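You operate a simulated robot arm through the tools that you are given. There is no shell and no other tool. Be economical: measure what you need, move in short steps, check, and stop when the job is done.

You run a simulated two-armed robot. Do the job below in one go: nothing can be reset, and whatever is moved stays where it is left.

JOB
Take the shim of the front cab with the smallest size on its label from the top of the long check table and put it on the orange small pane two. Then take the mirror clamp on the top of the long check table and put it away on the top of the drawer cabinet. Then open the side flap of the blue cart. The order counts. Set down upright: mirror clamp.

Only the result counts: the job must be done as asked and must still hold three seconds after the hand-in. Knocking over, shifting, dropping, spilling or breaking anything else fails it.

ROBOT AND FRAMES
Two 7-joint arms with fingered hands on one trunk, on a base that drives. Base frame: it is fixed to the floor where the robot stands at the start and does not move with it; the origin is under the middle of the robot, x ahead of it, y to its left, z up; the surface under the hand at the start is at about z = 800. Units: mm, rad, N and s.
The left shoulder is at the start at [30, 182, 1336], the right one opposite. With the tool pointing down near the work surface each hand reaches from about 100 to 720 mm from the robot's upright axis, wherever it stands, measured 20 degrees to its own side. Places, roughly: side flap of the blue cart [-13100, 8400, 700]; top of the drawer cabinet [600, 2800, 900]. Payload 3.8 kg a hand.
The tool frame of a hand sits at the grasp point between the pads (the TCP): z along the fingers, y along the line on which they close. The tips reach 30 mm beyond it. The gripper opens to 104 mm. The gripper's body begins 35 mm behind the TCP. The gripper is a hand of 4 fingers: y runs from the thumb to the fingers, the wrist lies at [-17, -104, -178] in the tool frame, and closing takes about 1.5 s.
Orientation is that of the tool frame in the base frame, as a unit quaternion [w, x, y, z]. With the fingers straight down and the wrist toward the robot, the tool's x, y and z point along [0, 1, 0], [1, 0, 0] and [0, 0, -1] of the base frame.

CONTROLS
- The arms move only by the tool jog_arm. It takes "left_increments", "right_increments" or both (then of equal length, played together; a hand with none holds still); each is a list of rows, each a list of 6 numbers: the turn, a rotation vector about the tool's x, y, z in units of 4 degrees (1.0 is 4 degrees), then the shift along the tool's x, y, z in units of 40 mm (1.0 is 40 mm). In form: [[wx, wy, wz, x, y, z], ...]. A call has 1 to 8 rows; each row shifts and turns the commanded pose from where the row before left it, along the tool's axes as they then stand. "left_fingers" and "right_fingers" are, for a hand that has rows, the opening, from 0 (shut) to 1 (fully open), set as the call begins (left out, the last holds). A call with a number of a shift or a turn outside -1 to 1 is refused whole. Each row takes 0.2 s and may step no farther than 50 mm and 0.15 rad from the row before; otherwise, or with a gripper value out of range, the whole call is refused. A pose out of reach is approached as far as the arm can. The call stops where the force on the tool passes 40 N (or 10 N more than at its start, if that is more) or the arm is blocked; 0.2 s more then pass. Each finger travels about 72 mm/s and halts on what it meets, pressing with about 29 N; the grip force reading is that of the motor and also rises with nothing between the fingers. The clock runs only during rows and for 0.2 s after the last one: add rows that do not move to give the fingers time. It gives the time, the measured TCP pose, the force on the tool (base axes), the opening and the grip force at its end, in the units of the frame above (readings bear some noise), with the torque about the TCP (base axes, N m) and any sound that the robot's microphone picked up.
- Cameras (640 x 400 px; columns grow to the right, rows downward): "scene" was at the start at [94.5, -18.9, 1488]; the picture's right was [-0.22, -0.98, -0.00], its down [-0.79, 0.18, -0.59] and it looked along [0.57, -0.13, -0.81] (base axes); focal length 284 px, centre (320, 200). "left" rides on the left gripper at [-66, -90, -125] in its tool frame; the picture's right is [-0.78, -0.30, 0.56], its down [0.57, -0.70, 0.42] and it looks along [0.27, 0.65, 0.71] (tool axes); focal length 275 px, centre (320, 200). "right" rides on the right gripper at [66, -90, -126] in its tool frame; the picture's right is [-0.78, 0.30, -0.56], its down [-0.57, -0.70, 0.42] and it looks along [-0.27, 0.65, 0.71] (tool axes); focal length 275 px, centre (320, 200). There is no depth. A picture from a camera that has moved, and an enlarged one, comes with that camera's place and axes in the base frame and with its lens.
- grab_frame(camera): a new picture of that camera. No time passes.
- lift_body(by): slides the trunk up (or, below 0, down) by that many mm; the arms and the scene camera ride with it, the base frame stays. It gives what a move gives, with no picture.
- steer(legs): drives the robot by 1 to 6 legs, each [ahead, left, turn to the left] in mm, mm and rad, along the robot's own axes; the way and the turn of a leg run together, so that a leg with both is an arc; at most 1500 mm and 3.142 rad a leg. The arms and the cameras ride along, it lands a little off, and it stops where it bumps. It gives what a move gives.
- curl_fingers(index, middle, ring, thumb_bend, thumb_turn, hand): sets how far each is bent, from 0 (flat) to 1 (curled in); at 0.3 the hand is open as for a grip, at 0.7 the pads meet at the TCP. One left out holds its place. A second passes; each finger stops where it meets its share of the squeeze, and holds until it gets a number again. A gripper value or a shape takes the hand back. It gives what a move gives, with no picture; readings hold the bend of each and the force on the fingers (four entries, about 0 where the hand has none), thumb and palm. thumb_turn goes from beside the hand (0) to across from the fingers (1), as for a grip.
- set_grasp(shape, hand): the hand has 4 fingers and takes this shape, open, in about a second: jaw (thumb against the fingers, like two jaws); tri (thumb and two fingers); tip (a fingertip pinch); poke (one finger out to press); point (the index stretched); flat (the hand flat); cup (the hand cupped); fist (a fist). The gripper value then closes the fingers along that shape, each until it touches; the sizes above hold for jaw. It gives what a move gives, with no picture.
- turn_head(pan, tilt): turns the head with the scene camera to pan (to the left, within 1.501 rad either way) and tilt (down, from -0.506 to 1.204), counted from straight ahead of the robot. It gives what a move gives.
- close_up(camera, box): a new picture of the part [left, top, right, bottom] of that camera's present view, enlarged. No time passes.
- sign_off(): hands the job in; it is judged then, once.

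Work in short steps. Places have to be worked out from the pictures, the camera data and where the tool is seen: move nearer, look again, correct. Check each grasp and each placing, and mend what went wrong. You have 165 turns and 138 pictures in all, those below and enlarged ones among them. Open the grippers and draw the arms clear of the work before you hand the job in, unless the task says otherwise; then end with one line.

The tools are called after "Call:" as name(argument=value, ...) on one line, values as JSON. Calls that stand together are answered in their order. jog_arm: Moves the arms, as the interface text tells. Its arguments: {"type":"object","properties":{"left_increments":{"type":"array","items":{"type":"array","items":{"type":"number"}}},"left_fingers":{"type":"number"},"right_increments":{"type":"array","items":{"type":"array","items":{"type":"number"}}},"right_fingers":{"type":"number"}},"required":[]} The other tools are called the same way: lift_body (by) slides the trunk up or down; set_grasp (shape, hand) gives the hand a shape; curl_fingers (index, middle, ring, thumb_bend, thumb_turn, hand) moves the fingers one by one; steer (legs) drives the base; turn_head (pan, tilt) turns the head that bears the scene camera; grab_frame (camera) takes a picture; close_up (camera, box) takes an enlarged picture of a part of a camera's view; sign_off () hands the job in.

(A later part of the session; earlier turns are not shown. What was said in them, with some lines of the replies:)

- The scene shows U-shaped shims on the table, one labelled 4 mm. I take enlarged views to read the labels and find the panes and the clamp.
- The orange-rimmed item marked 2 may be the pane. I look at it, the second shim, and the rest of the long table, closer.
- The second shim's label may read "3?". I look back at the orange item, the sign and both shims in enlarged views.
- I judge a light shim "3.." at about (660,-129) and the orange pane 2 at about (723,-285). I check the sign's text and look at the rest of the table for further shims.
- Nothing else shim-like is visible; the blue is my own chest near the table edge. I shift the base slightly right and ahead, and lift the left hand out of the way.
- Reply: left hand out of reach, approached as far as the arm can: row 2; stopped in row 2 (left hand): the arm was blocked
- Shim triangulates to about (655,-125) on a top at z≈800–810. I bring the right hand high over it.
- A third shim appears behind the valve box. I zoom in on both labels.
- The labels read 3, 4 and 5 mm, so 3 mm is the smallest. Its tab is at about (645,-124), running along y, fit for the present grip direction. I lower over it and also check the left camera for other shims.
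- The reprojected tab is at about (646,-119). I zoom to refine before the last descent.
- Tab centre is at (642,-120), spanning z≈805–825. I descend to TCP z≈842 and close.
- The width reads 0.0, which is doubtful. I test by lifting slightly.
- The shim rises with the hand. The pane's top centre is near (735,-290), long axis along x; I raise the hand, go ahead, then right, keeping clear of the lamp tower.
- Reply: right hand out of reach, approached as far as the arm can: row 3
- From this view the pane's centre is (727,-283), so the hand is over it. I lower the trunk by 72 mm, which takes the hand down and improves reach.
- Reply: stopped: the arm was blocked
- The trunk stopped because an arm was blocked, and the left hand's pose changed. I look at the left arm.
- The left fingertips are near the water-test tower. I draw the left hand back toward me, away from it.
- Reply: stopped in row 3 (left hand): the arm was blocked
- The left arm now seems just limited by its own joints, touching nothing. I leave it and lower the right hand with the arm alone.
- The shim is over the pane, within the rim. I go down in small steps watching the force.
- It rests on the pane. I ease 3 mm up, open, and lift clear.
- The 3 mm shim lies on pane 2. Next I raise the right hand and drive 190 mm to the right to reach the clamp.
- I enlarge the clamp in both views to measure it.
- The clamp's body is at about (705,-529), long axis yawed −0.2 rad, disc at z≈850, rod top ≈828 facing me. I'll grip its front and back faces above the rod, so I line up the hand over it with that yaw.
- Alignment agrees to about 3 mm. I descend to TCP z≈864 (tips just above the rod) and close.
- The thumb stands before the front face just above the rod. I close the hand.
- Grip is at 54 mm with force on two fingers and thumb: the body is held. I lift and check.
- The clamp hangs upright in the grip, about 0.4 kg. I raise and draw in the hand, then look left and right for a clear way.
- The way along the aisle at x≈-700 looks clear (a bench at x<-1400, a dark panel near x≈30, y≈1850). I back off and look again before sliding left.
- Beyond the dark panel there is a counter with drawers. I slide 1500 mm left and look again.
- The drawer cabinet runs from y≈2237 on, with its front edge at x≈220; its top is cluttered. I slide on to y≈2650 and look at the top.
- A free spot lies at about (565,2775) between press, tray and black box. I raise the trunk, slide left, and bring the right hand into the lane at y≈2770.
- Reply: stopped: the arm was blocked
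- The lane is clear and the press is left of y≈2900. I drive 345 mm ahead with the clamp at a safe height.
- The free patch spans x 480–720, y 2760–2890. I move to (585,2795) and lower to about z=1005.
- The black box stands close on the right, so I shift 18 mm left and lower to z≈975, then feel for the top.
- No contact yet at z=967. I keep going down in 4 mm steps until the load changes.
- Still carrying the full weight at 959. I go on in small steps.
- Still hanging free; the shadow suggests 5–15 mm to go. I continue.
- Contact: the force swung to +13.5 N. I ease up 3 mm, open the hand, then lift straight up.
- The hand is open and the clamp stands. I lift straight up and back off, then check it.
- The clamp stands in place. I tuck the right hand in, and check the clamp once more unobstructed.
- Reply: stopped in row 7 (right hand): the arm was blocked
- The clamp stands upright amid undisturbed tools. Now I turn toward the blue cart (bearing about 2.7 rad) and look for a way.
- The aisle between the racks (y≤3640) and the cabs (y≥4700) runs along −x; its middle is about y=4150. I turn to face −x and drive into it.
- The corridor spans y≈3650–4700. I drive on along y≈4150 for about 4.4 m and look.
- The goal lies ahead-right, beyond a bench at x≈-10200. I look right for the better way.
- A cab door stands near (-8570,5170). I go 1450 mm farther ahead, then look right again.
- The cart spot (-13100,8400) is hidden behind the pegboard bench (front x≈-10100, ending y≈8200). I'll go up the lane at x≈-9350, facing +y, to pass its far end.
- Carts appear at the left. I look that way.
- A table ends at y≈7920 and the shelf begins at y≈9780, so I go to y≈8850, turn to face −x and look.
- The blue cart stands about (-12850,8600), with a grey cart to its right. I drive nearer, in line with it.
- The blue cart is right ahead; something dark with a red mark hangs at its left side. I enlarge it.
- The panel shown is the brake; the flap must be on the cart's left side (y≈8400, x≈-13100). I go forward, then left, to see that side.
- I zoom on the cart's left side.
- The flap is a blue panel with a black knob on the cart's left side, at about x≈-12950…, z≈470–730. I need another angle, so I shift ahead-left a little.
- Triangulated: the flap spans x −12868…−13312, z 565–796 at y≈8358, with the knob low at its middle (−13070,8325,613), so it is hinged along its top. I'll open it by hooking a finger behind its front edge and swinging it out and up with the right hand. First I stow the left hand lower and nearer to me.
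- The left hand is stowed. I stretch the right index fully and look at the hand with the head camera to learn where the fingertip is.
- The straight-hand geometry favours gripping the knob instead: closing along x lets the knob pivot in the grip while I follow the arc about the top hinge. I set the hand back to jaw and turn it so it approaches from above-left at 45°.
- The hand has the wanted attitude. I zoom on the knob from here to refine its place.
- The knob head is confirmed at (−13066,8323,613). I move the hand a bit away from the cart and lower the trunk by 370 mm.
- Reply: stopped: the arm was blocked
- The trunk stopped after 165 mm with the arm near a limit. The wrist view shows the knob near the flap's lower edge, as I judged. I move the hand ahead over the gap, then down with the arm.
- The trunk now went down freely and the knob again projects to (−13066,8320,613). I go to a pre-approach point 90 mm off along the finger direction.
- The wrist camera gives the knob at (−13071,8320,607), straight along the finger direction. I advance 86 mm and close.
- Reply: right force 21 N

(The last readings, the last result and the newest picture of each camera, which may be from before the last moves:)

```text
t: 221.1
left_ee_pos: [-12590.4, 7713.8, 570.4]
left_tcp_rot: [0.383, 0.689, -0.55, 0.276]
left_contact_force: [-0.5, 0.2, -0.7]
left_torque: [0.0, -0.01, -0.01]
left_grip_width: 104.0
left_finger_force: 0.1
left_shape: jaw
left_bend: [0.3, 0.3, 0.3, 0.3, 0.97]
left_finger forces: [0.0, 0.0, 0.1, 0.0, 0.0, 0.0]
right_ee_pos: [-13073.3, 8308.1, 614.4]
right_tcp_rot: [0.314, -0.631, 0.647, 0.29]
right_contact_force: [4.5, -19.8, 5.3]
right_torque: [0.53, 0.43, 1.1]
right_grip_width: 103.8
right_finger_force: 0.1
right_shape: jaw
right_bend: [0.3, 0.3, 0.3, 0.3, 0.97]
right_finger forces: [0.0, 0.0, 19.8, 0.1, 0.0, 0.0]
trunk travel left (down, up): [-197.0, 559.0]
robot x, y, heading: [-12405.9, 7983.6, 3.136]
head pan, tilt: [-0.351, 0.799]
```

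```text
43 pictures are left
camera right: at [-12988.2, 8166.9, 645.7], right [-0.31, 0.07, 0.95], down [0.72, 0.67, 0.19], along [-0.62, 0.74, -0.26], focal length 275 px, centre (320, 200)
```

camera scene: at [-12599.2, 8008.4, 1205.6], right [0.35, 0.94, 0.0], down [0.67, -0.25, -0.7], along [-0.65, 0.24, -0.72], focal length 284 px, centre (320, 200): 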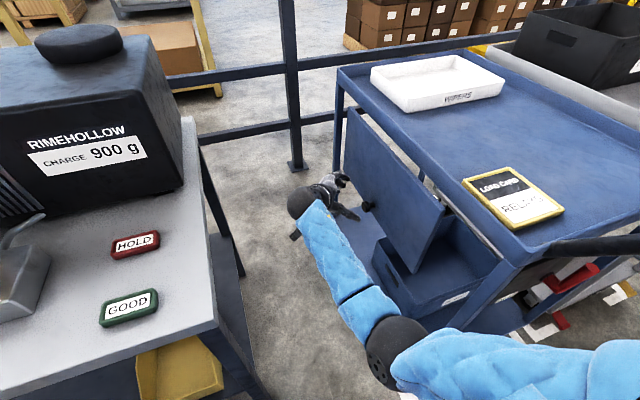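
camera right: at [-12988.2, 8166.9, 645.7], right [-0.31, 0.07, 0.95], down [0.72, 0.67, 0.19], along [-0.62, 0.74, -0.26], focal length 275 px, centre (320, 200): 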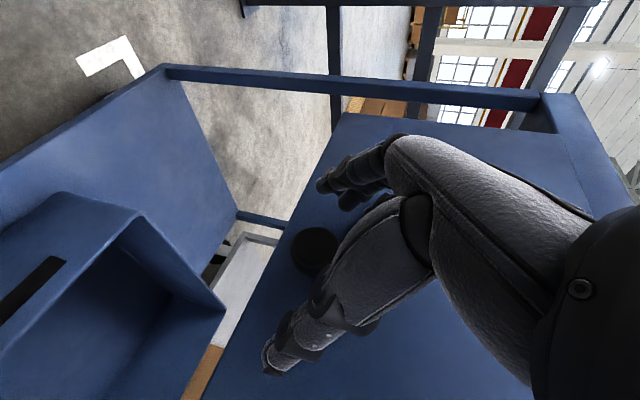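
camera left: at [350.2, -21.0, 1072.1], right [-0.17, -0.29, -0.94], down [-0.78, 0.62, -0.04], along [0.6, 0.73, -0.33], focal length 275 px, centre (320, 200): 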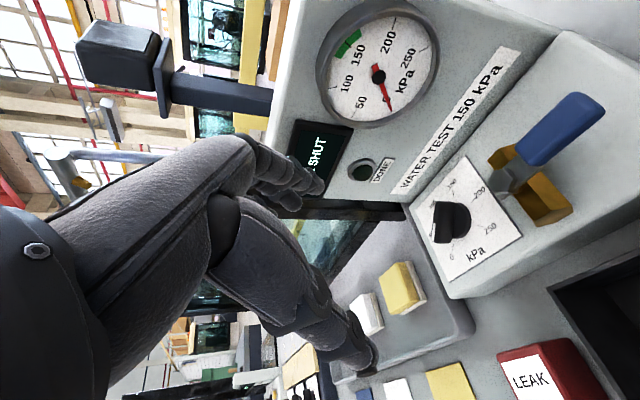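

The ring finger touches the flap while the knob lies between thumb and index. I back off slightly, roll a little more, and close.

Call:
jog_arm(right_increments=[[0, -1, 0, 0, 0, -0.12], [0, -1, 0, 0, 0, 0], [0, -1, 0, 0, 0, 0.05]])

Call:
jog_arm(right_increments=[[0, 0, 0, 0, 0, 0], [0, 0, 0, 0, 0, 0], [0, 0, 0, 0, 0, 0], [0, 0, 0, 0, 0, 0], [0, 0, 0, 0, 0, 0], [0, 0, 0, 0, 0, 0], [0, 0, 0, 0, 0, 0]], right_fingers=0)

Call:
grab_frame(camera="right")

```text
t: 221.8
left_ee_pos: [-12593.7, 7715.5, 570.0]
left_tcp_rot: [0.383, 0.688, -0.55, 0.277]
left_contact_force: [0.2, -0.3, 0.9]
left_torque: [-0.03, 0.03, -0.01]
left_grip_width: 103.9
left_finger_force: 0.1
left_shape: jaw
left_bend: [0.3, 0.3, 0.3, 0.3, 0.97]
left_finger forces: [0.0, 0.0, 0.1, 0.0, 0.1, 0.0]
right_ee_pos: [-13071.1, 8311.4, 616.2]
right_tcp_rot: [0.384, -0.594, 0.612, 0.354]
right_contact_force: [0.6, -12.4, -5.5]
right_torque: [0.04, -0.37, 0.83]
right_grip_width: 103.8
right_finger_force: 0.0
right_shape: jaw
right_bend: [0.3, 0.3, 0.29, 0.3, 0.97]
right_finger forces: [0.1, 0.0, 12.4, 0.0, 0.0, 0.0]
trunk travel left (down, up): [-197.0, 559.0]
robot x, y, heading: [-12404.5, 7983.9, 3.14]
head pan, tilt: [-0.351, 0.799]
```

```text
t: 223.4
left_ee_pos: [-12591.6, 7715.4, 569.9]
left_tcp_rot: [0.383, 0.688, -0.55, 0.278]
left_contact_force: [0.5, -0.5, -0.1]
left_torque: [0.02, -0.01, -0.04]
left_grip_width: 103.9
left_finger_force: 0.0
left_shape: jaw
left_bend: [0.3, 0.3, 0.3, 0.3, 0.97]
left_finger forces: [0.0, 0.0, 0.0, 0.1, 0.0, 0.0]
right_ee_pos: [-13071.4, 8312.4, 617.4]
right_tcp_rot: [0.383, -0.595, 0.612, 0.353]
right_contact_force: [-0.1, -11.6, -0.2]
right_torque: [0.12, -0.42, 0.86]
right_grip_width: 22.3
right_finger_force: 29.2
right_shape: jaw
right_bend: [0.74, 0.55, 0.29, 0.73, 1.0]
right_finger forces: [14.2, 6.9, 13.5, 0.1, 23.8, 0.0]
trunk travel left (down, up): [-197.0, 559.0]
robot x, y, heading: [-12406.4, 7984.4, 3.143]
head pan, tilt: [-0.351, 0.799]
```

```text
42 pictures are left
camera right: at [-12987.7, 8167.0, 616.8], right [-0.33, -0.13, 0.94], down [0.72, 0.61, 0.33], along [-0.61, 0.78, -0.11], focal length 275 px, centre (320, 200)
```

right: 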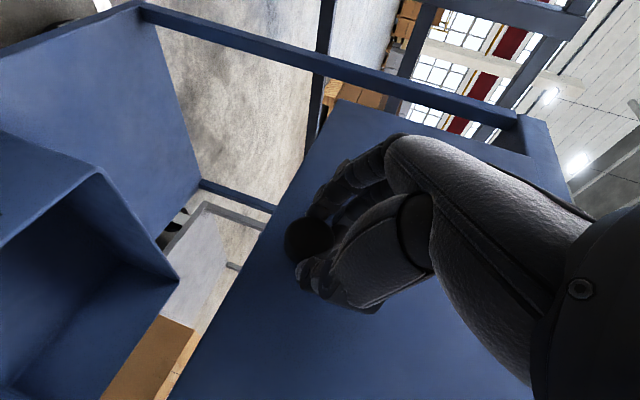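

The knob is pinched at 22 mm. I pull along the arc about the presumed top hinge, first about 20°, and check.

Call:
jog_arm(right_increments=[[0, 0, 0, 0.055, -0.02, -0.4], [0, 0, 0, 0.055, -0.02, -0.4], [0, 0, 0, -0.015, -0.02, -0.4], [0, 0, 0, -0.015, -0.02, -0.4], [0, 0, 0, 0, 0, 0]])

Call:
grab_frame(camera="right")

Call:
grab_frame(camera="scene")

```text
t: 224.7
left_ee_pos: [-12592.5, 7715.1, 569.4]
left_tcp_rot: [0.384, 0.688, -0.55, 0.277]
left_contact_force: [-1.2, -0.3, 0.1]
left_torque: [-0.01, -0.01, 0.04]
left_grip_width: 104.1
left_finger_force: 0.0
left_shape: jaw
left_bend: [0.3, 0.3, 0.3, 0.3, 0.97]
left_finger forces: [0.1, 0.0, 0.1, 0.0, 0.1, 0.0]
right_ee_pos: [-13070.8, 8252.9, 640.6]
right_tcp_rot: [0.384, -0.595, 0.612, 0.351]
right_contact_force: [3.9, -3.9, 0.1]
right_torque: [-0.38, -0.2, 0.14]
right_grip_width: 21.5
right_finger_force: 29.1
right_shape: jaw
right_bend: [0.74, 0.58, 0.57, 0.73, 1.0]
right_finger forces: [16.2, 4.0, 0.0, 0.0, 20.3, 0.0]
trunk travel left (down, up): [-197.0, 559.0]
robot x, y, heading: [-12403.8, 7983.6, 3.14]
head pan, tilt: [-0.351, 0.799]
```

```text
41 pictures are left
camera right: at [-12987.3, 8108.5, 642.6], right [-0.33, -0.13, 0.94], down [0.72, 0.61, 0.33], along [-0.61, 0.78, -0.11], focal length 275 px, centre (320, 200)
```

right: 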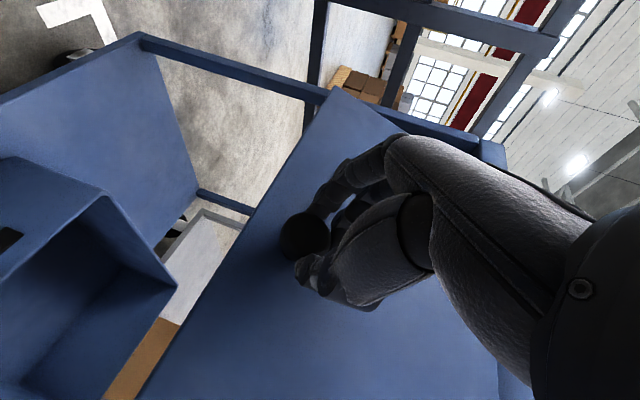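

```text
40 pictures are left
camera scene: at [-12599.7, 8008.3, 1205.5], right [0.35, 0.94, 0.0], down [0.67, -0.25, -0.7], along [-0.65, 0.24, -0.72], focal length 284 px, centre (320, 200)
```

scene: 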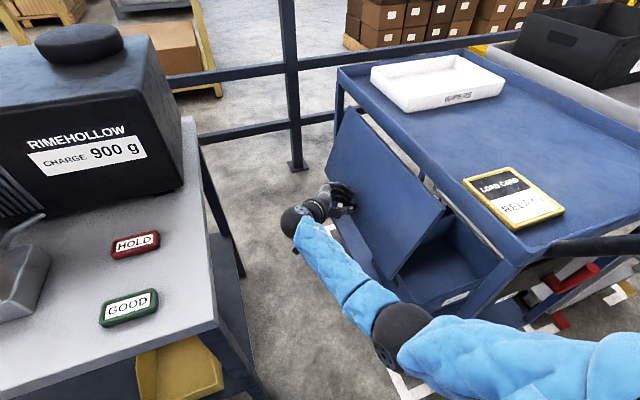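

The flap swings out as presumed. I continue along the arc to about 50°.

Call:
jog_arm(right_increments=[[0, 0, 0, -0.085, -0.02, -0.395], [0, 0, 0, -0.085, -0.02, -0.395], [0, 0, 0, -0.155, -0.01, -0.375], [0, 0, 0, -0.155, -0.01, -0.375], [0, 0, 0, -0.215, 0, -0.345], [0, 0, 0, -0.215, 0, -0.345], [0, 0, 0, 0, 0, 0]])

Call:
grab_frame(camera="scene")

Call:
grab_frame(camera="right")

```text
t: 226.2
left_ee_pos: [-12591.9, 7715.1, 570.3]
left_tcp_rot: [0.384, 0.688, -0.55, 0.278]
left_contact_force: [-0.7, 0.2, -0.4]
left_torque: [0.0, -0.01, 0.02]
left_grip_width: 103.8
left_finger_force: 0.1
left_shape: jaw
left_bend: [0.3, 0.3, 0.3, 0.3, 0.97]
left_finger forces: [0.0, 0.1, 0.1, 0.1, 0.0, 0.1]
right_ee_pos: [-13073.9, 8190.3, 715.5]
right_tcp_rot: [0.384, -0.595, 0.613, 0.351]
right_contact_force: [-0.5, -0.3, 0.5]
right_torque: [0.01, 0.0, 0.01]
right_grip_width: 15.7
right_finger_force: 29.2
right_shape: jaw
right_bend: [0.75, 0.74, 0.57, 0.81, 1.0]
right_finger forces: [0.0, 0.0, 0.1, 0.1, 0.0, 0.0]
trunk travel left (down, up): [-197.0, 559.0]
robot x, y, heading: [-12405.7, 7981.9, 3.143]
head pan, tilt: [-0.351, 0.799]
```

```text
39 pictures are left
camera scene: at [-12599.0, 8008.2, 1205.6], right [0.35, 0.94, 0.0], down [0.67, -0.25, -0.7], along [-0.65, 0.24, -0.72], focal length 284 px, centre (320, 200)
```

scene: 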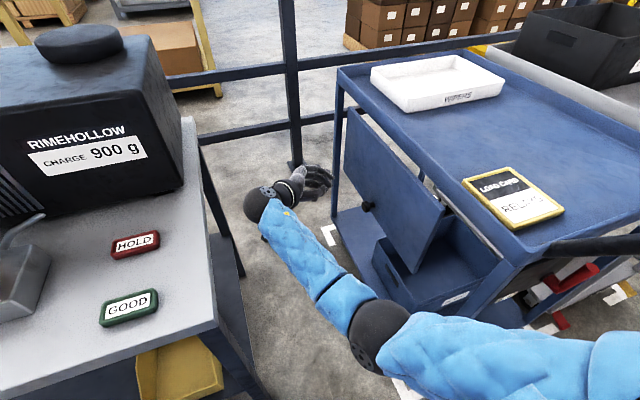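

```text
38 pictures are left
camera right: at [-12990.1, 8046.3, 717.0], right [-0.33, -0.13, 0.94], down [0.72, 0.61, 0.33], along [-0.61, 0.78, -0.11], focal length 275 px, centre (320, 200)
```

right: 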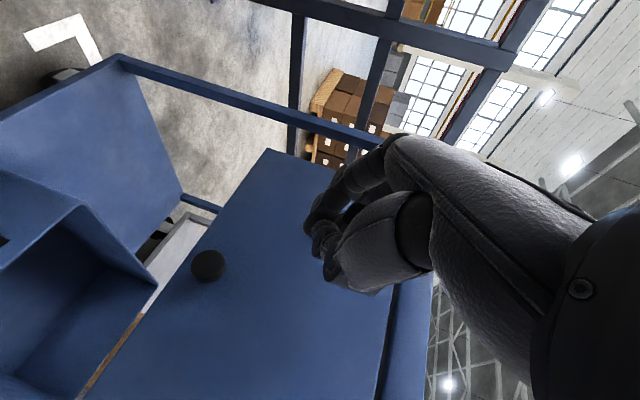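

The knob slipped and the flap fell shut: the hand must turn along with the flap, and the grip be deeper. I reopen, fold the ring finger away, and return to a point in front of the knob.

Call:
curl_fingers(hand="right", index=0.3, middle=0.3, ring=1.0, thumb_bend=0.3, thumb_turn=0.97)

Call:
jog_arm(right_increments=[[0, 0, 0, 0.45, 0.06, 0.6], [0, 0, 0, 0.45, 0.06, 0.6], [0, 0, 0, 0, 0, 0.8], [0, 0, 0, 0, 0, 0.4]])

Call:
grab_frame(camera="right")

```text
t: 227.2
left_ee_pos: [-12592.3, 7714.6, 570.5]
left_tcp_rot: [0.384, 0.689, -0.55, 0.276]
left_contact_force: [-0.9, -0.1, 0.0]
left_torque: [0.03, 0.02, -0.01]
left_grip_width: 103.7
left_finger_force: 0.0
left_shape: jaw
left_bend: [0.3, 0.3, 0.3, 0.3, 0.97]
left_finger forces: [0.1, 0.0, 0.1, 0.1, 0.0, 0.0]
right_ee_pos: [-13072.7, 8190.9, 715.0]
right_tcp_rot: [0.384, -0.594, 0.613, 0.352]
right_contact_force: [0.1, -0.5, 0.8]
right_torque: [-0.02, 0.0, 0.05]
right_grip_width: 104.4
right_finger_force: 0.0
right_shape: fingers
right_bend: [0.3, 0.3, 1.0, 0.3, 0.94]
right_finger forces: [0.0, 0.1, 0.0, 0.0, 0.0, 0.1]
trunk travel left (down, up): [-197.0, 559.0]
robot x, y, heading: [-12402.1, 7978.3, 3.139]
head pan, tilt: [-0.351, 0.799]
```

```text
t: 228.2
left_ee_pos: [-12592.2, 7715.7, 569.8]
left_tcp_rot: [0.384, 0.688, -0.55, 0.277]
left_contact_force: [0.2, -0.5, 0.3]
left_torque: [0.0, -0.02, -0.01]
left_grip_width: 103.9
left_finger_force: 0.0
left_shape: jaw
left_bend: [0.3, 0.3, 0.3, 0.3, 0.97]
left_finger forces: [0.0, 0.0, 0.0, 0.0, 0.0, 0.0]
right_ee_pos: [-13073.0, 8261.3, 640.2]
right_tcp_rot: [0.384, -0.594, 0.613, 0.352]
right_contact_force: [-1.2, -0.5, 1.1]
right_torque: [0.03, -0.01, 0.0]
right_grip_width: 104.4
right_finger_force: 0.1
right_shape: fingers
right_bend: [0.3, 0.3, 1.0, 0.3, 0.94]
right_finger forces: [0.0, 0.0, 0.1, 0.0, 0.0, 0.0]
trunk travel left (down, up): [-197.0, 559.0]
robot x, y, heading: [-12403.4, 7979.3, 3.145]
head pan, tilt: [-0.351, 0.799]
```

```text
37 pictures are left
camera right: at [-12989.6, 8115.6, 640.2], right [-0.33, -0.13, 0.94], down [0.72, 0.61, 0.33], along [-0.61, 0.78, -0.11], focal length 275 px, centre (320, 200)
```

right: 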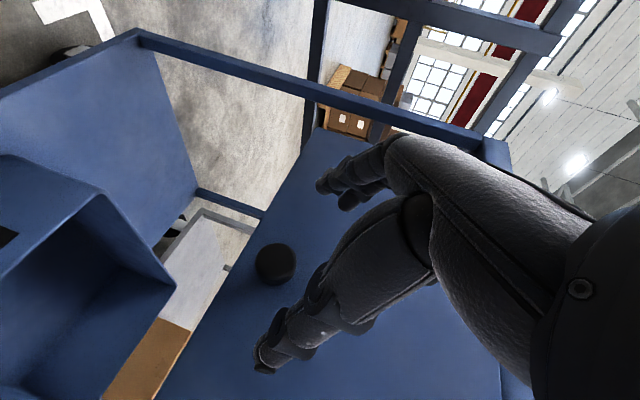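

The knob sits at (−13074,8320,602), a little below the finger line. I advance 66 mm with a 14 mm shift along tool x, then close the three fingers.

Call:
jog_arm(right_increments=[[0, 0, 0, 0.35, 0, 0.6], [0, 0, 0, 0, 0, 0.6], [0, 0, 0, 0, 0, 0.3]])

Call:
jog_arm(right_increments=[[0, 0, 0, 0, 0, 0.15]])

Call:
grab_frame(camera="right")

```text
t: 229.1
left_ee_pos: [-12592.3, 7715.5, 570.9]
left_tcp_rot: [0.383, 0.688, -0.551, 0.277]
left_contact_force: [-0.5, -0.7, 0.3]
left_torque: [-0.01, 0.02, 0.01]
left_grip_width: 103.9
left_finger_force: 0.2
left_shape: jaw
left_bend: [0.3, 0.3, 0.3, 0.3, 0.97]
left_finger forces: [0.1, 0.0, 0.1, 0.1, 0.0, 0.0]
right_ee_pos: [-13070.6, 8307.5, 598.0]
right_tcp_rot: [0.384, -0.594, 0.613, 0.352]
right_contact_force: [0.3, 0.3, -0.5]
right_torque: [0.0, 0.03, 0.04]
right_grip_width: 104.2
right_finger_force: 0.1
right_shape: fingers
right_bend: [0.3, 0.3, 1.0, 0.3, 0.94]
right_finger forces: [0.0, 0.0, 0.0, 0.0, 0.1, 0.0]
trunk travel left (down, up): [-197.0, 559.0]
robot x, y, heading: [-12399.3, 7982.5, 3.138]
head pan, tilt: [-0.351, 0.799]
```

```text
t: 229.4
left_ee_pos: [-12591.8, 7716.1, 570.1]
left_tcp_rot: [0.384, 0.688, -0.55, 0.278]
left_contact_force: [-0.1, 0.0, -0.2]
left_torque: [0.0, -0.02, 0.04]
left_grip_width: 104.1
left_finger_force: 0.1
left_shape: jaw
left_bend: [0.3, 0.3, 0.3, 0.3, 0.97]
left_finger forces: [0.0, 0.0, 0.0, 0.1, 0.1, 0.1]
right_ee_pos: [-13070.9, 8313.4, 596.9]
right_tcp_rot: [0.383, -0.594, 0.613, 0.353]
right_contact_force: [0.7, -0.4, -0.2]
right_torque: [0.0, 0.04, -0.01]
right_grip_width: 104.4
right_finger_force: 0.0
right_shape: fingers
right_bend: [0.3, 0.3, 1.0, 0.3, 0.94]
right_finger forces: [0.1, 0.0, 0.0, 0.0, 0.0, 0.1]
trunk travel left (down, up): [-197.0, 559.0]
robot x, y, heading: [-12402.4, 7984.9, 3.141]
head pan, tilt: [-0.351, 0.799]
```

```text
36 pictures are left
camera right: at [-12986.6, 8167.9, 597.8], right [-0.32, -0.13, 0.94], down [0.72, 0.61, 0.33], along [-0.61, 0.78, -0.11], focal length 275 px, centre (320, 200)
```

right: 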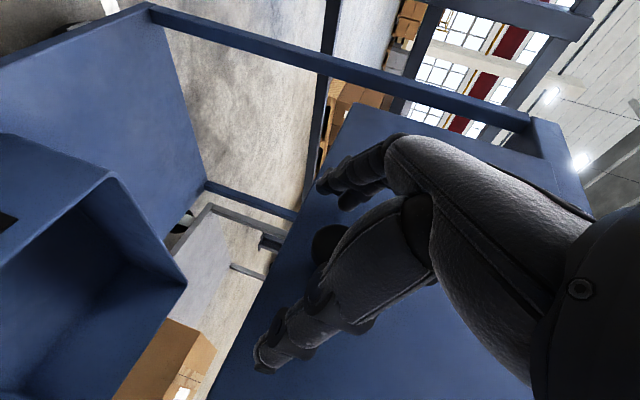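

No contact yet and the knob is well between. I go 5 mm deeper and close index, middle and thumb.

Call:
jog_arm(right_increments=[[0, 0, 0, 0, 0, 0.12]])

Call:
curl_fingers(hand="right", index=0.9, middle=0.9, thumb_bend=0.9)

Call:
grab_frame(camera="right")

```text
t: 229.8
left_ee_pos: [-12592.3, 7716.2, 569.9]
left_tcp_rot: [0.384, 0.688, -0.55, 0.277]
left_contact_force: [0.7, 0.1, 0.6]
left_torque: [-0.01, 0.03, 0.01]
left_grip_width: 103.6
left_finger_force: 0.0
left_shape: jaw
left_bend: [0.3, 0.3, 0.3, 0.3, 0.97]
left_finger forces: [0.0, 0.0, 0.0, 0.0, 0.0, 0.0]
right_ee_pos: [-13069.8, 8317.6, 595.0]
right_tcp_rot: [0.384, -0.594, 0.612, 0.352]
right_contact_force: [1.4, 0.4, 0.2]
right_torque: [-0.02, 0.01, 0.01]
right_grip_width: 104.5
right_finger_force: 0.1
right_shape: fingers
right_bend: [0.3, 0.3, 1.0, 0.3, 0.94]
right_finger forces: [0.0, 0.0, 0.0, 0.0, 0.0, 0.0]
trunk travel left (down, up): [-197.0, 559.0]
robot x, y, heading: [-12402.9, 7983.3, 3.141]
head pan, tilt: [-0.351, 0.799]
```

```text
t: 230.8
left_ee_pos: [-12592.9, 7715.9, 570.0]
left_tcp_rot: [0.384, 0.688, -0.55, 0.276]
left_contact_force: [0.1, 0.0, 0.0]
left_torque: [-0.01, -0.02, -0.01]
left_grip_width: 104.2
left_finger_force: 0.1
left_shape: jaw
left_bend: [0.3, 0.3, 0.3, 0.3, 0.97]
left_finger forces: [0.0, 0.0, 0.1, 0.1, 0.0, 0.0]
right_ee_pos: [-13069.5, 8317.6, 591.8]
right_tcp_rot: [0.385, -0.595, 0.612, 0.352]
right_contact_force: [-7.2, -0.2, -8.5]
right_torque: [-0.1, -0.12, 0.36]
right_grip_width: 0.0
right_finger_force: 7.2
right_shape: fingers
right_bend: [0.76, 0.57, 1.0, 0.78, 0.98]
right_finger forces: [0.1, 13.5, 0.0, 0.0, 0.0, 0.0]
trunk travel left (down, up): [-197.0, 559.0]
robot x, y, heading: [-12405.2, 7981.0, 3.139]
head pan, tilt: [-0.351, 0.799]
```

```text
35 pictures are left
camera right: at [-12986.2, 8172.3, 594.1], right [-0.33, -0.13, 0.94], down [0.72, 0.61, 0.33], along [-0.61, 0.78, -0.11], focal length 275 px, centre (320, 200)
```

right: 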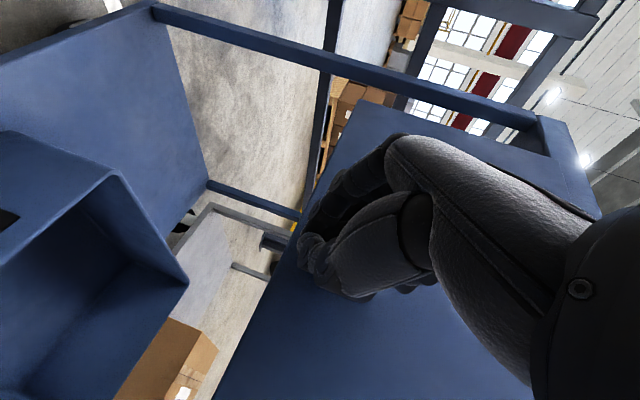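

Index and thumb closed past the knob's lower side: I shifted too far. I reopen, shift 9 mm back and close again.

Call:
curl_fingers(hand="right", index=0.3, middle=0.3, thumb_bend=0.3)

Call:
jog_arm(right_increments=[[0, 0, 0, -0.25, 0, 0]])

Call:
curl_fingers(hand="right", index=0.9, middle=0.9, thumb_bend=0.9)

Call:
close_up(camera="right", box=[240, 120, 460, 320])

```text
t: 231.8
left_ee_pos: [-12592.7, 7716.6, 569.4]
left_tcp_rot: [0.384, 0.688, -0.55, 0.277]
left_contact_force: [-0.4, -0.1, 0.5]
left_torque: [-0.02, -0.01, 0.01]
left_grip_width: 104.0
left_finger_force: 0.2
left_shape: jaw
left_bend: [0.3, 0.3, 0.3, 0.3, 0.97]
left_finger forces: [0.0, 0.0, 0.0, 0.0, 0.0, 0.1]
right_ee_pos: [-13070.1, 8317.2, 595.8]
right_tcp_rot: [0.384, -0.595, 0.613, 0.352]
right_contact_force: [0.0, -1.6, 0.9]
right_torque: [0.0, 0.02, 0.02]
right_grip_width: 104.6
right_finger_force: 0.4
right_shape: fingers
right_bend: [0.3, 0.3, 1.0, 0.3, 0.94]
right_finger forces: [0.0, 1.2, 0.0, 0.0, 0.0, 0.0]
trunk travel left (down, up): [-197.0, 559.0]
robot x, y, heading: [-12403.2, 7984.9, 3.139]
head pan, tilt: [-0.351, 0.799]
```

```text
t: 232.2
left_ee_pos: [-12593.2, 7715.1, 570.1]
left_tcp_rot: [0.383, 0.688, -0.55, 0.277]
left_contact_force: [-0.2, -0.4, 0.0]
left_torque: [0.0, 0.0, -0.03]
left_grip_width: 104.2
left_finger_force: 0.0
left_shape: jaw
left_bend: [0.3, 0.3, 0.3, 0.3, 0.97]
left_finger forces: [0.0, 0.0, 0.0, 0.1, 0.0, 0.1]
right_ee_pos: [-13069.6, 8317.9, 603.3]
right_tcp_rot: [0.382, -0.597, 0.611, 0.352]
right_contact_force: [-0.2, -11.6, -3.3]
right_torque: [-0.13, -0.19, 0.64]
right_grip_width: 104.1
right_finger_force: 4.7
right_shape: fingers
right_bend: [0.3, 0.3, 1.0, 0.3, 0.94]
right_finger forces: [0.0, 11.2, 0.0, 0.0, 0.0, 0.0]
trunk travel left (down, up): [-197.0, 559.0]
robot x, y, heading: [-12402.3, 7985.6, 3.14]
head pan, tilt: [-0.351, 0.799]
```

```text
t: 233.2
left_ee_pos: [-12592.1, 7714.4, 569.8]
left_tcp_rot: [0.384, 0.688, -0.551, 0.276]
left_contact_force: [-0.5, 0.4, 1.0]
left_torque: [-0.02, -0.01, -0.02]
left_grip_width: 103.8
left_finger_force: 0.1
left_shape: jaw
left_bend: [0.3, 0.3, 0.3, 0.3, 0.97]
left_finger forces: [0.0, 0.0, 0.0, 0.0, 0.1, 0.1]
right_ee_pos: [-13070.1, 8318.8, 604.0]
right_tcp_rot: [0.382, -0.597, 0.611, 0.353]
right_contact_force: [4.3, -23.9, 1.0]
right_torque: [0.1, 0.19, 2.15]
right_grip_width: 18.9
right_finger_force: 33.3
right_shape: fingers
right_bend: [0.56, 0.3, 1.0, 0.7, 0.99]
right_finger forces: [11.4, 31.8, 0.1, 0.0, 22.1, 0.1]
trunk travel left (down, up): [-197.0, 559.0]
robot x, y, heading: [-12401.2, 7984.2, 3.141]
head pan, tilt: [-0.351, 0.799]
```

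```text
2.00 times, centred on (350, 220) of right
camera zoom: at [-12985.6, 8173.4, 604.6], right [-0.32, -0.13, 0.94], down [0.72, 0.61, 0.33], along [-0.62, 0.78, -0.11], focal length 551 px, centre (260, 160)
```

zoom: 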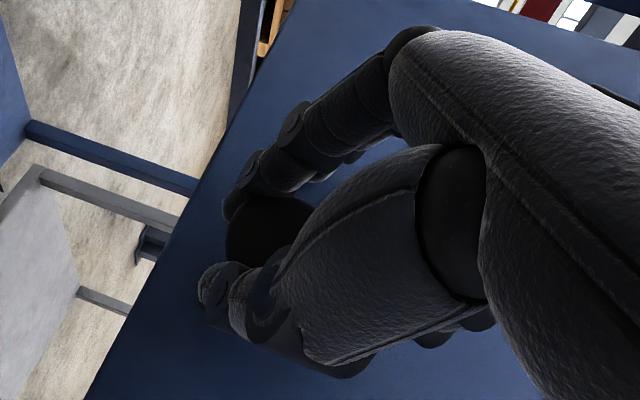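

Index and thumb now clasp the knob. I pull along the arc, turning the hand 4° per row with the flap; first 16°.

Call:
jog_arm(right_increments=[[0, 1, 0, 0.08, 0, -0.33], [0, 1, 0, 0.08, 0, -0.33], [0, 1, 0, 0.08, 0, -0.33], [0, 1, 0, 0.08, 0, -0.33]])

Call:
grab_frame(camera="scene")

```text
t: 234.2
left_ee_pos: [-12592.1, 7716.7, 570.0]
left_tcp_rot: [0.385, 0.688, -0.55, 0.276]
left_contact_force: [0.6, -0.1, 0.0]
left_torque: [0.02, -0.01, -0.02]
left_grip_width: 103.8
left_finger_force: 0.0
left_shape: jaw
left_bend: [0.3, 0.3, 0.3, 0.3, 0.97]
left_finger forces: [0.1, 0.1, 0.1, 0.1, 0.0, 0.0]
right_ee_pos: [-13069.3, 8271.7, 620.5]
right_tcp_rot: [0.296, -0.638, 0.66, 0.264]
right_contact_force: [14.7, -0.4, -0.2]
right_torque: [-0.06, -0.27, 0.23]
right_grip_width: 16.5
right_finger_force: 20.1
right_shape: fingers
right_bend: [0.57, 0.38, 1.0, 0.72, 0.98]
right_finger forces: [9.3, 8.0, 0.1, 0.0, 23.0, 0.0]
trunk travel left (down, up): [-197.0, 559.0]
robot x, y, heading: [-12404.2, 7984.2, 3.146]
head pan, tilt: [-0.351, 0.799]
```

```text
33 pictures are left
camera scene: at [-12598.4, 8008.4, 1205.7], right [0.35, 0.94, 0.0], down [0.67, -0.25, -0.7], along [-0.65, 0.24, -0.72], focal length 284 px, centre (320, 200)
```

scene: 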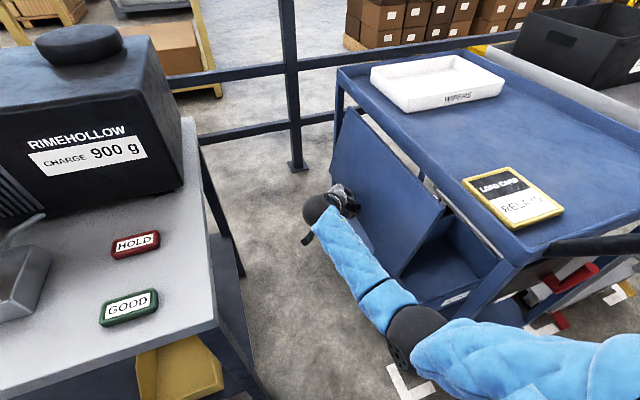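

The flap follows and the grip holds. I continue another 24°.

Call:
jog_arm(right_increments=[[0, 1, 0, 0.08, 0, -0.33], [0, 1, 0, 0.08, 0, -0.33], [0, 1, 0, 0.08, 0, -0.33], [0, 1, 0, 0.08, 0, -0.33], [0, 1, 0, 0.08, 0, -0.33], [0, 1, 0, 0.08, 0, -0.33]])

Call:
grab_frame(camera="scene")

```text
t: 235.7
left_ee_pos: [-12592.6, 7714.9, 570.0]
left_tcp_rot: [0.385, 0.688, -0.549, 0.276]
left_contact_force: [-0.3, 0.4, -1.0]
left_torque: [0.01, 0.0, -0.02]
left_grip_width: 103.8
left_finger_force: 0.0
left_shape: jaw
left_bend: [0.3, 0.3, 0.3, 0.3, 0.97]
left_finger forces: [0.0, 0.0, 0.0, 0.1, 0.1, 0.0]
right_ee_pos: [-13074.2, 8206.8, 672.5]
right_tcp_rot: [0.152, -0.679, 0.707, 0.125]
right_contact_force: [26.3, 0.2, 0.2]
right_torque: [-0.01, -0.56, -0.1]
right_grip_width: 14.9
right_finger_force: 15.9
right_shape: fingers
right_bend: [0.61, 0.42, 1.0, 0.71, 0.99]
right_finger forces: [7.0, 0.1, 0.1, 0.1, 25.2, 0.1]
trunk travel left (down, up): [-197.0, 559.0]
robot x, y, heading: [-12403.1, 7984.2, 3.137]
head pan, tilt: [-0.351, 0.799]
```

```text
32 pictures are left
camera scene: at [-12597.4, 8008.4, 1205.9], right [0.35, 0.94, 0.0], down [0.67, -0.25, -0.7], along [-0.66, 0.24, -0.72], focal length 284 px, centre (320, 200)
```

scene: 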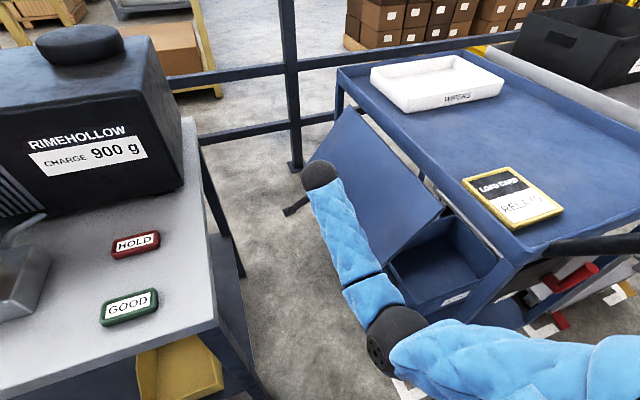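

About 40° open; a sideways thumb force of 26 N builds up, so I drift 5 mm toward +x while continuing another 24°.

Call:
jog_arm(right_increments=[[0, 1, 0, 0.08, -0.05, -0.33], [0, 1, 0, 0.08, -0.05, -0.33], [0, 1, 0, 0.08, -0.02, -0.33], [0, 1, 0, 0.08, 0, -0.33], [0, 1, 0, 0.08, 0, -0.33], [0, 1, 0, 0.08, 0, -0.33]])

Call:
grab_frame(camera="scene")

```text
t: 237.1
left_ee_pos: [-12591.8, 7715.5, 570.2]
left_tcp_rot: [0.384, 0.689, -0.549, 0.277]
left_contact_force: [-0.8, 0.1, 0.1]
left_torque: [0.02, 0.01, 0.04]
left_grip_width: 103.7
left_finger_force: 0.0
left_shape: jaw
left_bend: [0.3, 0.3, 0.3, 0.3, 0.97]
left_finger forces: [0.0, 0.0, 0.0, 0.0, 0.1, 0.0]
right_ee_pos: [-13073.8, 8170.5, 746.1]
right_tcp_rot: [0.0, -0.691, 0.722, -0.018]
right_contact_force: [18.5, -5.3, 0.0]
right_torque: [-0.09, -0.31, 0.1]
right_grip_width: 8.0
right_finger_force: 12.5
right_shape: fingers
right_bend: [0.64, 0.42, 1.0, 0.72, 0.97]
right_finger forces: [5.7, 0.0, 0.0, 0.0, 18.5, 0.0]
trunk travel left (down, up): [-197.0, 559.0]
robot x, y, heading: [-12404.1, 7984.6, 3.139]
head pan, tilt: [-0.351, 0.799]
```

```text
31 pictures are left
camera scene: at [-12597.9, 8007.8, 1205.8], right [0.35, 0.94, 0.0], down [0.67, -0.25, -0.7], along [-0.65, 0.24, -0.72], focal length 284 px, centre (320, 200)
```

scene: 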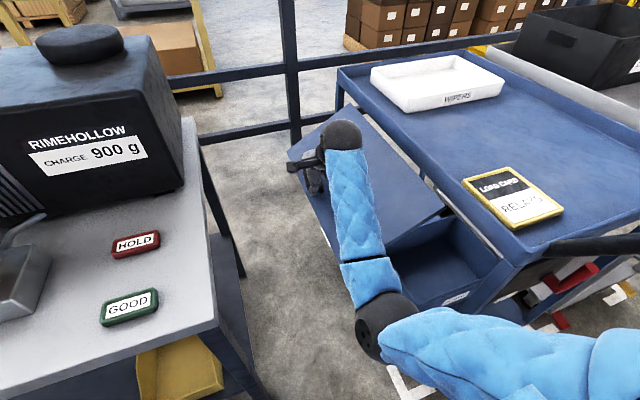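

About 63° open. I carry on to roughly 91°, turning the hand at a slower rate.

Call:
jog_arm(right_increments=[[0, 0.6, 0, 0.075, -0.03, -0.33], [0, 0.6, 0, 0.068, -0.03, -0.333], [0, 0.6, 0, 0.058, -0.02, -0.335], [0, 0.6, 0, 0.048, 0, -0.337]])

Call:
grab_frame(camera="scene")

```text
t: 238.1
left_ee_pos: [-12592.2, 7714.8, 568.8]
left_tcp_rot: [0.384, 0.688, -0.55, 0.276]
left_contact_force: [0.1, 0.2, -0.3]
left_torque: [0.0, -0.02, 0.02]
left_grip_width: 104.0
left_finger_force: 0.1
left_shape: jaw
left_bend: [0.3, 0.3, 0.3, 0.3, 0.97]
left_finger forces: [0.1, 0.1, 0.0, 0.0, 0.0, 0.0]
right_ee_pos: [-13072.5, 8164.4, 801.9]
right_tcp_rot: [-0.061, -0.689, 0.719, -0.074]
right_contact_force: [10.3, -19.1, -0.1]
right_torque: [-0.38, -0.13, 0.31]
right_grip_width: 7.7
right_finger_force: 16.4
right_shape: fingers
right_bend: [0.62, 0.42, 1.0, 0.73, 0.97]
right_finger forces: [15.4, 0.0, 0.1, 0.0, 18.0, 0.0]
trunk travel left (down, up): [-197.0, 559.0]
robot x, y, heading: [-12403.2, 7981.4, 3.14]
head pan, tilt: [-0.351, 0.799]
```

```text
30 pictures are left
camera scene: at [-12598.4, 8006.3, 1205.8], right [0.35, 0.94, 0.0], down [0.67, -0.25, -0.7], along [-0.65, 0.24, -0.72], focal length 284 px, centre (320, 200)
```

scene: 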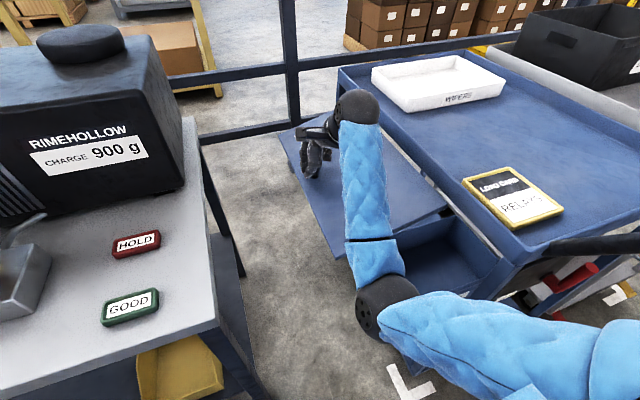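

About 78° open. A −19 N force in y says my arc is slightly tight; I ease outward and go on two steps.

Call:
jog_arm(right_increments=[[0, 0.6, 0, 0.1, 0, -0.33], [0, 0.6, 0, 0.08, 0, -0.335]])

Call:
jog_arm(right_increments=[[0, 0.6, 0, 0.04, 0, -0.335], [0, 0.6, 0, 0.03, 0, -0.335]])

Call:
grab_frame(camera="scene")

```text
t: 238.7
left_ee_pos: [-12591.8, 7716.1, 570.5]
left_tcp_rot: [0.384, 0.689, -0.55, 0.275]
left_contact_force: [-0.3, 0.0, -0.4]
left_torque: [0.03, -0.01, -0.04]
left_grip_width: 104.1
left_finger_force: 0.1
left_shape: jaw
left_bend: [0.3, 0.3, 0.3, 0.3, 0.97]
left_finger forces: [0.1, 0.1, 0.1, 0.1, 0.0, 0.1]
right_ee_pos: [-13074.0, 8164.9, 830.0]
right_tcp_rot: [-0.09, -0.683, 0.718, -0.101]
right_contact_force: [13.5, -14.0, 0.2]
right_torque: [-0.25, -0.1, 0.25]
right_grip_width: 7.1
right_finger_force: 14.1
right_shape: fingers
right_bend: [0.62, 0.42, 1.0, 0.73, 0.97]
right_finger forces: [11.2, 0.0, 0.1, 0.0, 17.0, 0.0]
trunk travel left (down, up): [-197.0, 559.0]
robot x, y, heading: [-12402.5, 7988.7, 3.141]
head pan, tilt: [-0.351, 0.799]
```

```text
t: 239.2
left_ee_pos: [-12591.4, 7714.8, 570.2]
left_tcp_rot: [0.383, 0.688, -0.551, 0.276]
left_contact_force: [-0.2, -0.1, 0.4]
left_torque: [0.01, -0.04, 0.01]
left_grip_width: 103.8
left_finger_force: 0.0
left_shape: jaw
left_bend: [0.3, 0.3, 0.3, 0.3, 0.97]
left_finger forces: [0.0, 0.0, 0.0, 0.1, 0.0, 0.0]
right_ee_pos: [-13073.1, 8170.0, 855.7]
right_tcp_rot: [-0.12, -0.679, 0.712, -0.129]
right_contact_force: [13.8, -14.1, 2.6]
right_torque: [-0.3, -0.06, 0.23]
right_grip_width: 6.8
right_finger_force: 14.0
right_shape: fingers
right_bend: [0.62, 0.42, 1.0, 0.73, 0.97]
right_finger forces: [11.7, 0.0, 0.0, 0.1, 17.4, 0.0]
trunk travel left (down, up): [-197.0, 559.0]
robot x, y, heading: [-12404.7, 7984.5, 3.14]
head pan, tilt: [-0.351, 0.799]
```

```text
29 pictures are left
camera scene: at [-12597.5, 8006.8, 1206.0], right [0.35, 0.94, 0.0], down [0.67, -0.25, -0.7], along [-0.66, 0.24, -0.72], focal length 284 px, centre (320, 200)
```

scene: 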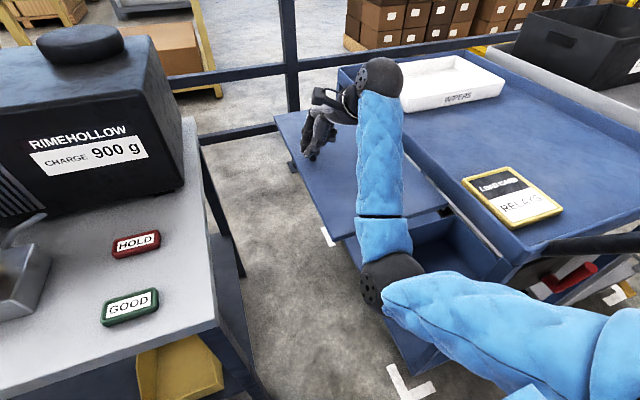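

About 96° by geometry. I push a little farther to find the end stop.

Call:
jog_arm(right_increments=[[0, 0.6, 0, 0, 0, -0.335], [0, 0.6, 0, -0.01, 0, -0.335], [0, 0.6, 0, -0.02, 0, -0.335]])

Call:
close_up(camera="scene", box=[240, 40, 480, 240])

Call:
grab_frame(camera="right")

```text
t: 240.1
left_ee_pos: [-12592.1, 7717.0, 570.1]
left_tcp_rot: [0.383, 0.688, -0.551, 0.277]
left_contact_force: [0.2, -0.8, 0.1]
left_torque: [0.02, -0.03, -0.03]
left_grip_width: 103.9
left_finger_force: 0.1
left_shape: jaw
left_bend: [0.3, 0.3, 0.3, 0.3, 0.97]
left_finger forces: [0.0, 0.0, 0.1, 0.1, 0.0, 0.0]
right_ee_pos: [-13074.4, 8189.6, 891.2]
right_tcp_rot: [-0.165, -0.669, 0.704, -0.172]
right_contact_force: [0.7, -0.6, -0.2]
right_torque: [-0.01, 0.02, -0.01]
right_grip_width: 0.6
right_finger_force: 0.2
right_shape: fingers
right_bend: [0.6, 0.42, 1.0, 0.82, 0.98]
right_finger forces: [0.0, 0.0, 0.0, 0.0, 0.0, 0.0]
trunk travel left (down, up): [-197.0, 559.0]
robot x, y, heading: [-12407.1, 7987.0, 3.145]
head pan, tilt: [-0.351, 0.799]
```

```text
2.00 times, centred on (360, 140) of scene
camera zoom: at [-12599.0, 8008.8, 1205.7], right [0.35, 0.94, 0.0], down [0.67, -0.25, -0.7], along [-0.65, 0.24, -0.72], focal length 567 px, centre (240, 320)
```

zoom: 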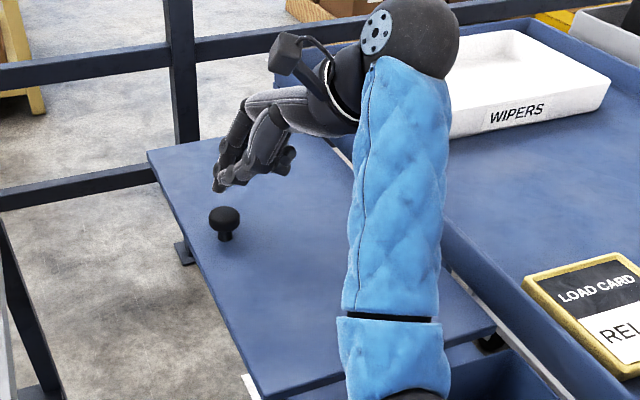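

```text
27 pictures are left
camera right: at [-12988.3, 8185.1, 1034.5], right [-0.25, 0.96, 0.13], down [0.73, 0.28, -0.63], along [-0.64, -0.07, -0.77], focal length 275 px, centre (320, 200)
```

right: 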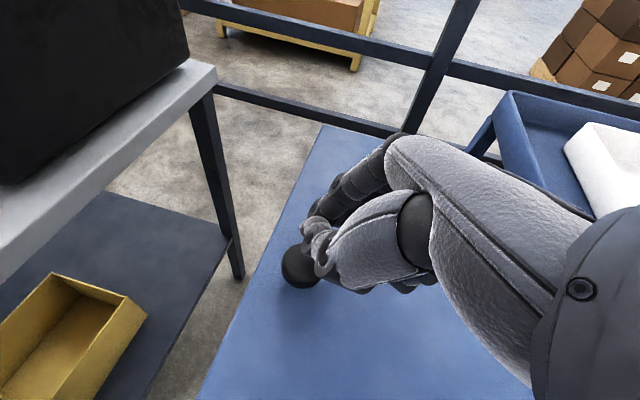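

The knob left the fingers at the end stop, and the flap stays horizontal. I raise the hand and let time pass to see whether it holds.

Call:
jog_arm(right_increments=[[0, 0, 0, 0.47, 0, -0.88], [0, 0, 0, 0.47, 0, -0.88], [0, 0, 0, 0.47, 0, -0.88], [0, 0, 0, 0, 0, 0], [0, 0, 0, 0, 0, 0], [0, 0, 0, 0, 0, 0], [0, 0, 0, 0, 0, 0], [0, 0, 0, 0, 0, 0]])

Call:
grab_frame(camera="scene")

```text
t: 241.8
left_ee_pos: [-12592.1, 7715.5, 570.0]
left_tcp_rot: [0.383, 0.688, -0.55, 0.277]
left_contact_force: [-0.7, 0.9, 1.3]
left_torque: [-0.05, -0.04, 0.03]
left_grip_width: 103.8
left_finger_force: 0.1
left_shape: jaw
left_bend: [0.3, 0.3, 0.3, 0.3, 0.97]
left_finger forces: [0.0, 0.0, 0.0, 0.0, 0.0, 0.0]
right_ee_pos: [-13077.4, 8187.8, 1010.0]
right_tcp_rot: [-0.165, -0.669, 0.704, -0.173]
right_contact_force: [1.1, -0.2, 0.2]
right_torque: [0.0, 0.05, -0.01]
right_grip_width: 0.7
right_finger_force: 0.1
right_shape: fingers
right_bend: [0.6, 0.42, 1.0, 0.82, 0.98]
right_finger forces: [0.0, 0.0, 0.1, 0.0, 0.0, 0.0]
trunk travel left (down, up): [-197.0, 559.0]
robot x, y, heading: [-12402.7, 7983.5, 3.141]
head pan, tilt: [-0.351, 0.799]
```

```text
26 pictures are left
camera scene: at [-12599.1, 8008.3, 1205.6], right [0.35, 0.94, 0.0], down [0.67, -0.25, -0.7], along [-0.65, 0.24, -0.72], focal length 284 px, centre (320, 200)
```

scene: 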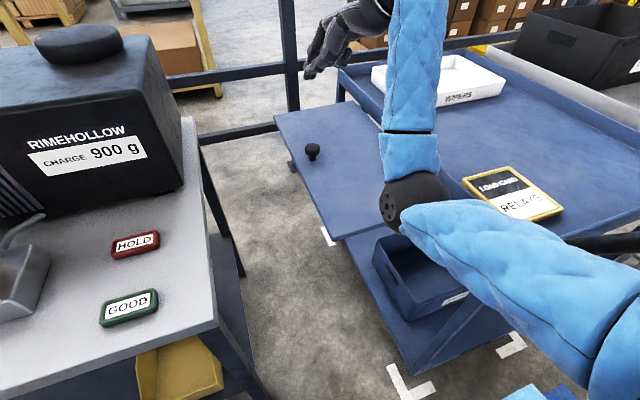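

The flap holds open. I back straight away with the hand high, then check it again.

Call:
steer(legs=[[-450, 0, 0]])

Call:
grab_frame(camera="scene")

```text
t: 244.5
left_ee_pos: [-12146.2, 7715.2, 570.3]
left_tcp_rot: [0.384, 0.689, -0.548, 0.278]
left_contact_force: [0.4, 1.0, -0.2]
left_torque: [0.01, -0.02, 0.0]
left_grip_width: 104.0
left_finger_force: 0.0
left_shape: jaw
left_bend: [0.3, 0.3, 0.3, 0.3, 0.97]
left_finger forces: [0.0, 0.0, 0.0, 0.0, 0.1, 0.0]
right_ee_pos: [-12634.0, 8183.6, 1009.6]
right_tcp_rot: [-0.164, -0.671, 0.702, -0.174]
right_contact_force: [0.2, -0.6, -0.2]
right_torque: [0.0, 0.0, -0.03]
right_grip_width: 0.7
right_finger_force: 0.1
right_shape: fingers
right_bend: [0.6, 0.42, 1.0, 0.82, 0.98]
right_finger forces: [0.0, 0.1, 0.0, 0.1, 0.0, 0.0]
trunk travel left (down, up): [-197.0, 559.0]
robot x, y, heading: [-11963.4, 7981.7, -3.136]
head pan, tilt: [-0.351, 0.799]
```

```text
25 pictures are left
camera scene: at [-12155.3, 8007.4, 1205.7], right [0.34, 0.94, 0.0], down [0.67, -0.24, -0.7], along [-0.66, 0.24, -0.72], focal length 284 px, centre (320, 200)
```

scene: 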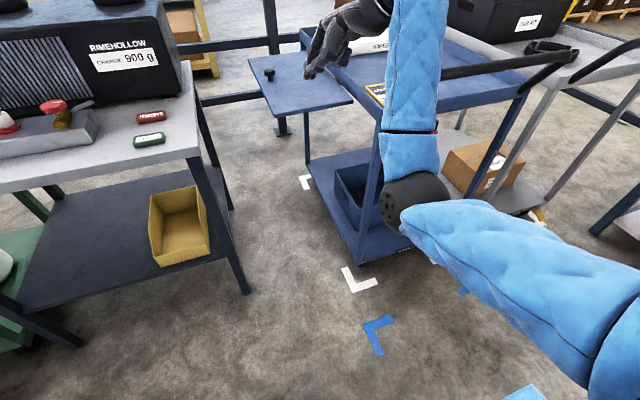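

The flap stays open and the cart sits on its floor marks. I open the right hand as asked.

Call:
set_grasp(hand="right", shape="jaw")

Call:
close_up(camera="scene", box=[240, 30, 400, 170])

```text
t: 245.4
left_ee_pos: [-12146.4, 7714.4, 570.9]
left_tcp_rot: [0.383, 0.69, -0.548, 0.279]
left_contact_force: [-0.1, -0.4, 0.2]
left_torque: [0.04, 0.01, -0.02]
left_grip_width: 103.9
left_finger_force: 0.1
left_shape: jaw
left_bend: [0.3, 0.3, 0.3, 0.3, 0.97]
left_finger forces: [0.0, 0.0, 0.0, 0.1, 0.0, 0.1]
right_ee_pos: [-12634.4, 8184.0, 1010.0]
right_tcp_rot: [-0.163, -0.671, 0.702, -0.174]
right_contact_force: [-0.3, -0.5, 0.9]
right_torque: [-0.01, 0.01, -0.01]
right_grip_width: 103.8
right_finger_force: 0.1
right_shape: jaw
right_bend: [0.3, 0.3, 0.3, 0.3, 0.97]
right_finger forces: [0.0, 0.0, 0.1, 0.0, 0.0, 0.0]
trunk travel left (down, up): [-197.0, 559.0]
robot x, y, heading: [-11962.0, 7985.8, -3.138]
head pan, tilt: [-0.351, 0.799]
```

```text
2.86 times, centred on (320, 100) of scene
camera zoom: at [-12155.7, 8007.5, 1205.6], right [0.34, 0.94, 0.0], down [0.67, -0.24, -0.7], along [-0.66, 0.24, -0.72], focal length 810 px, centre (320, 486)
```

zoom: 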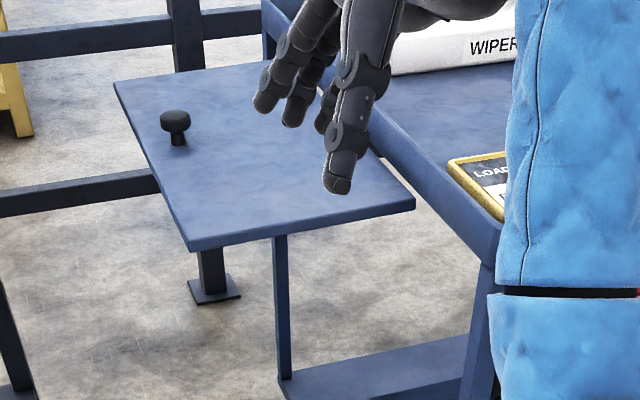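

All three steps are done and hold; I hand in.

Call:
sign_off()

```text
The job is handed in.
```

All three steps are done in the order asked, and I have handed the job in. The 3 mm shim (the smallest of the 3, 4 and 5 mm ones) lies on the orange pane marked 2, the mirror clamp stands upright on the drawer cabinet top, and the blue cart's side flap is open and staying up.
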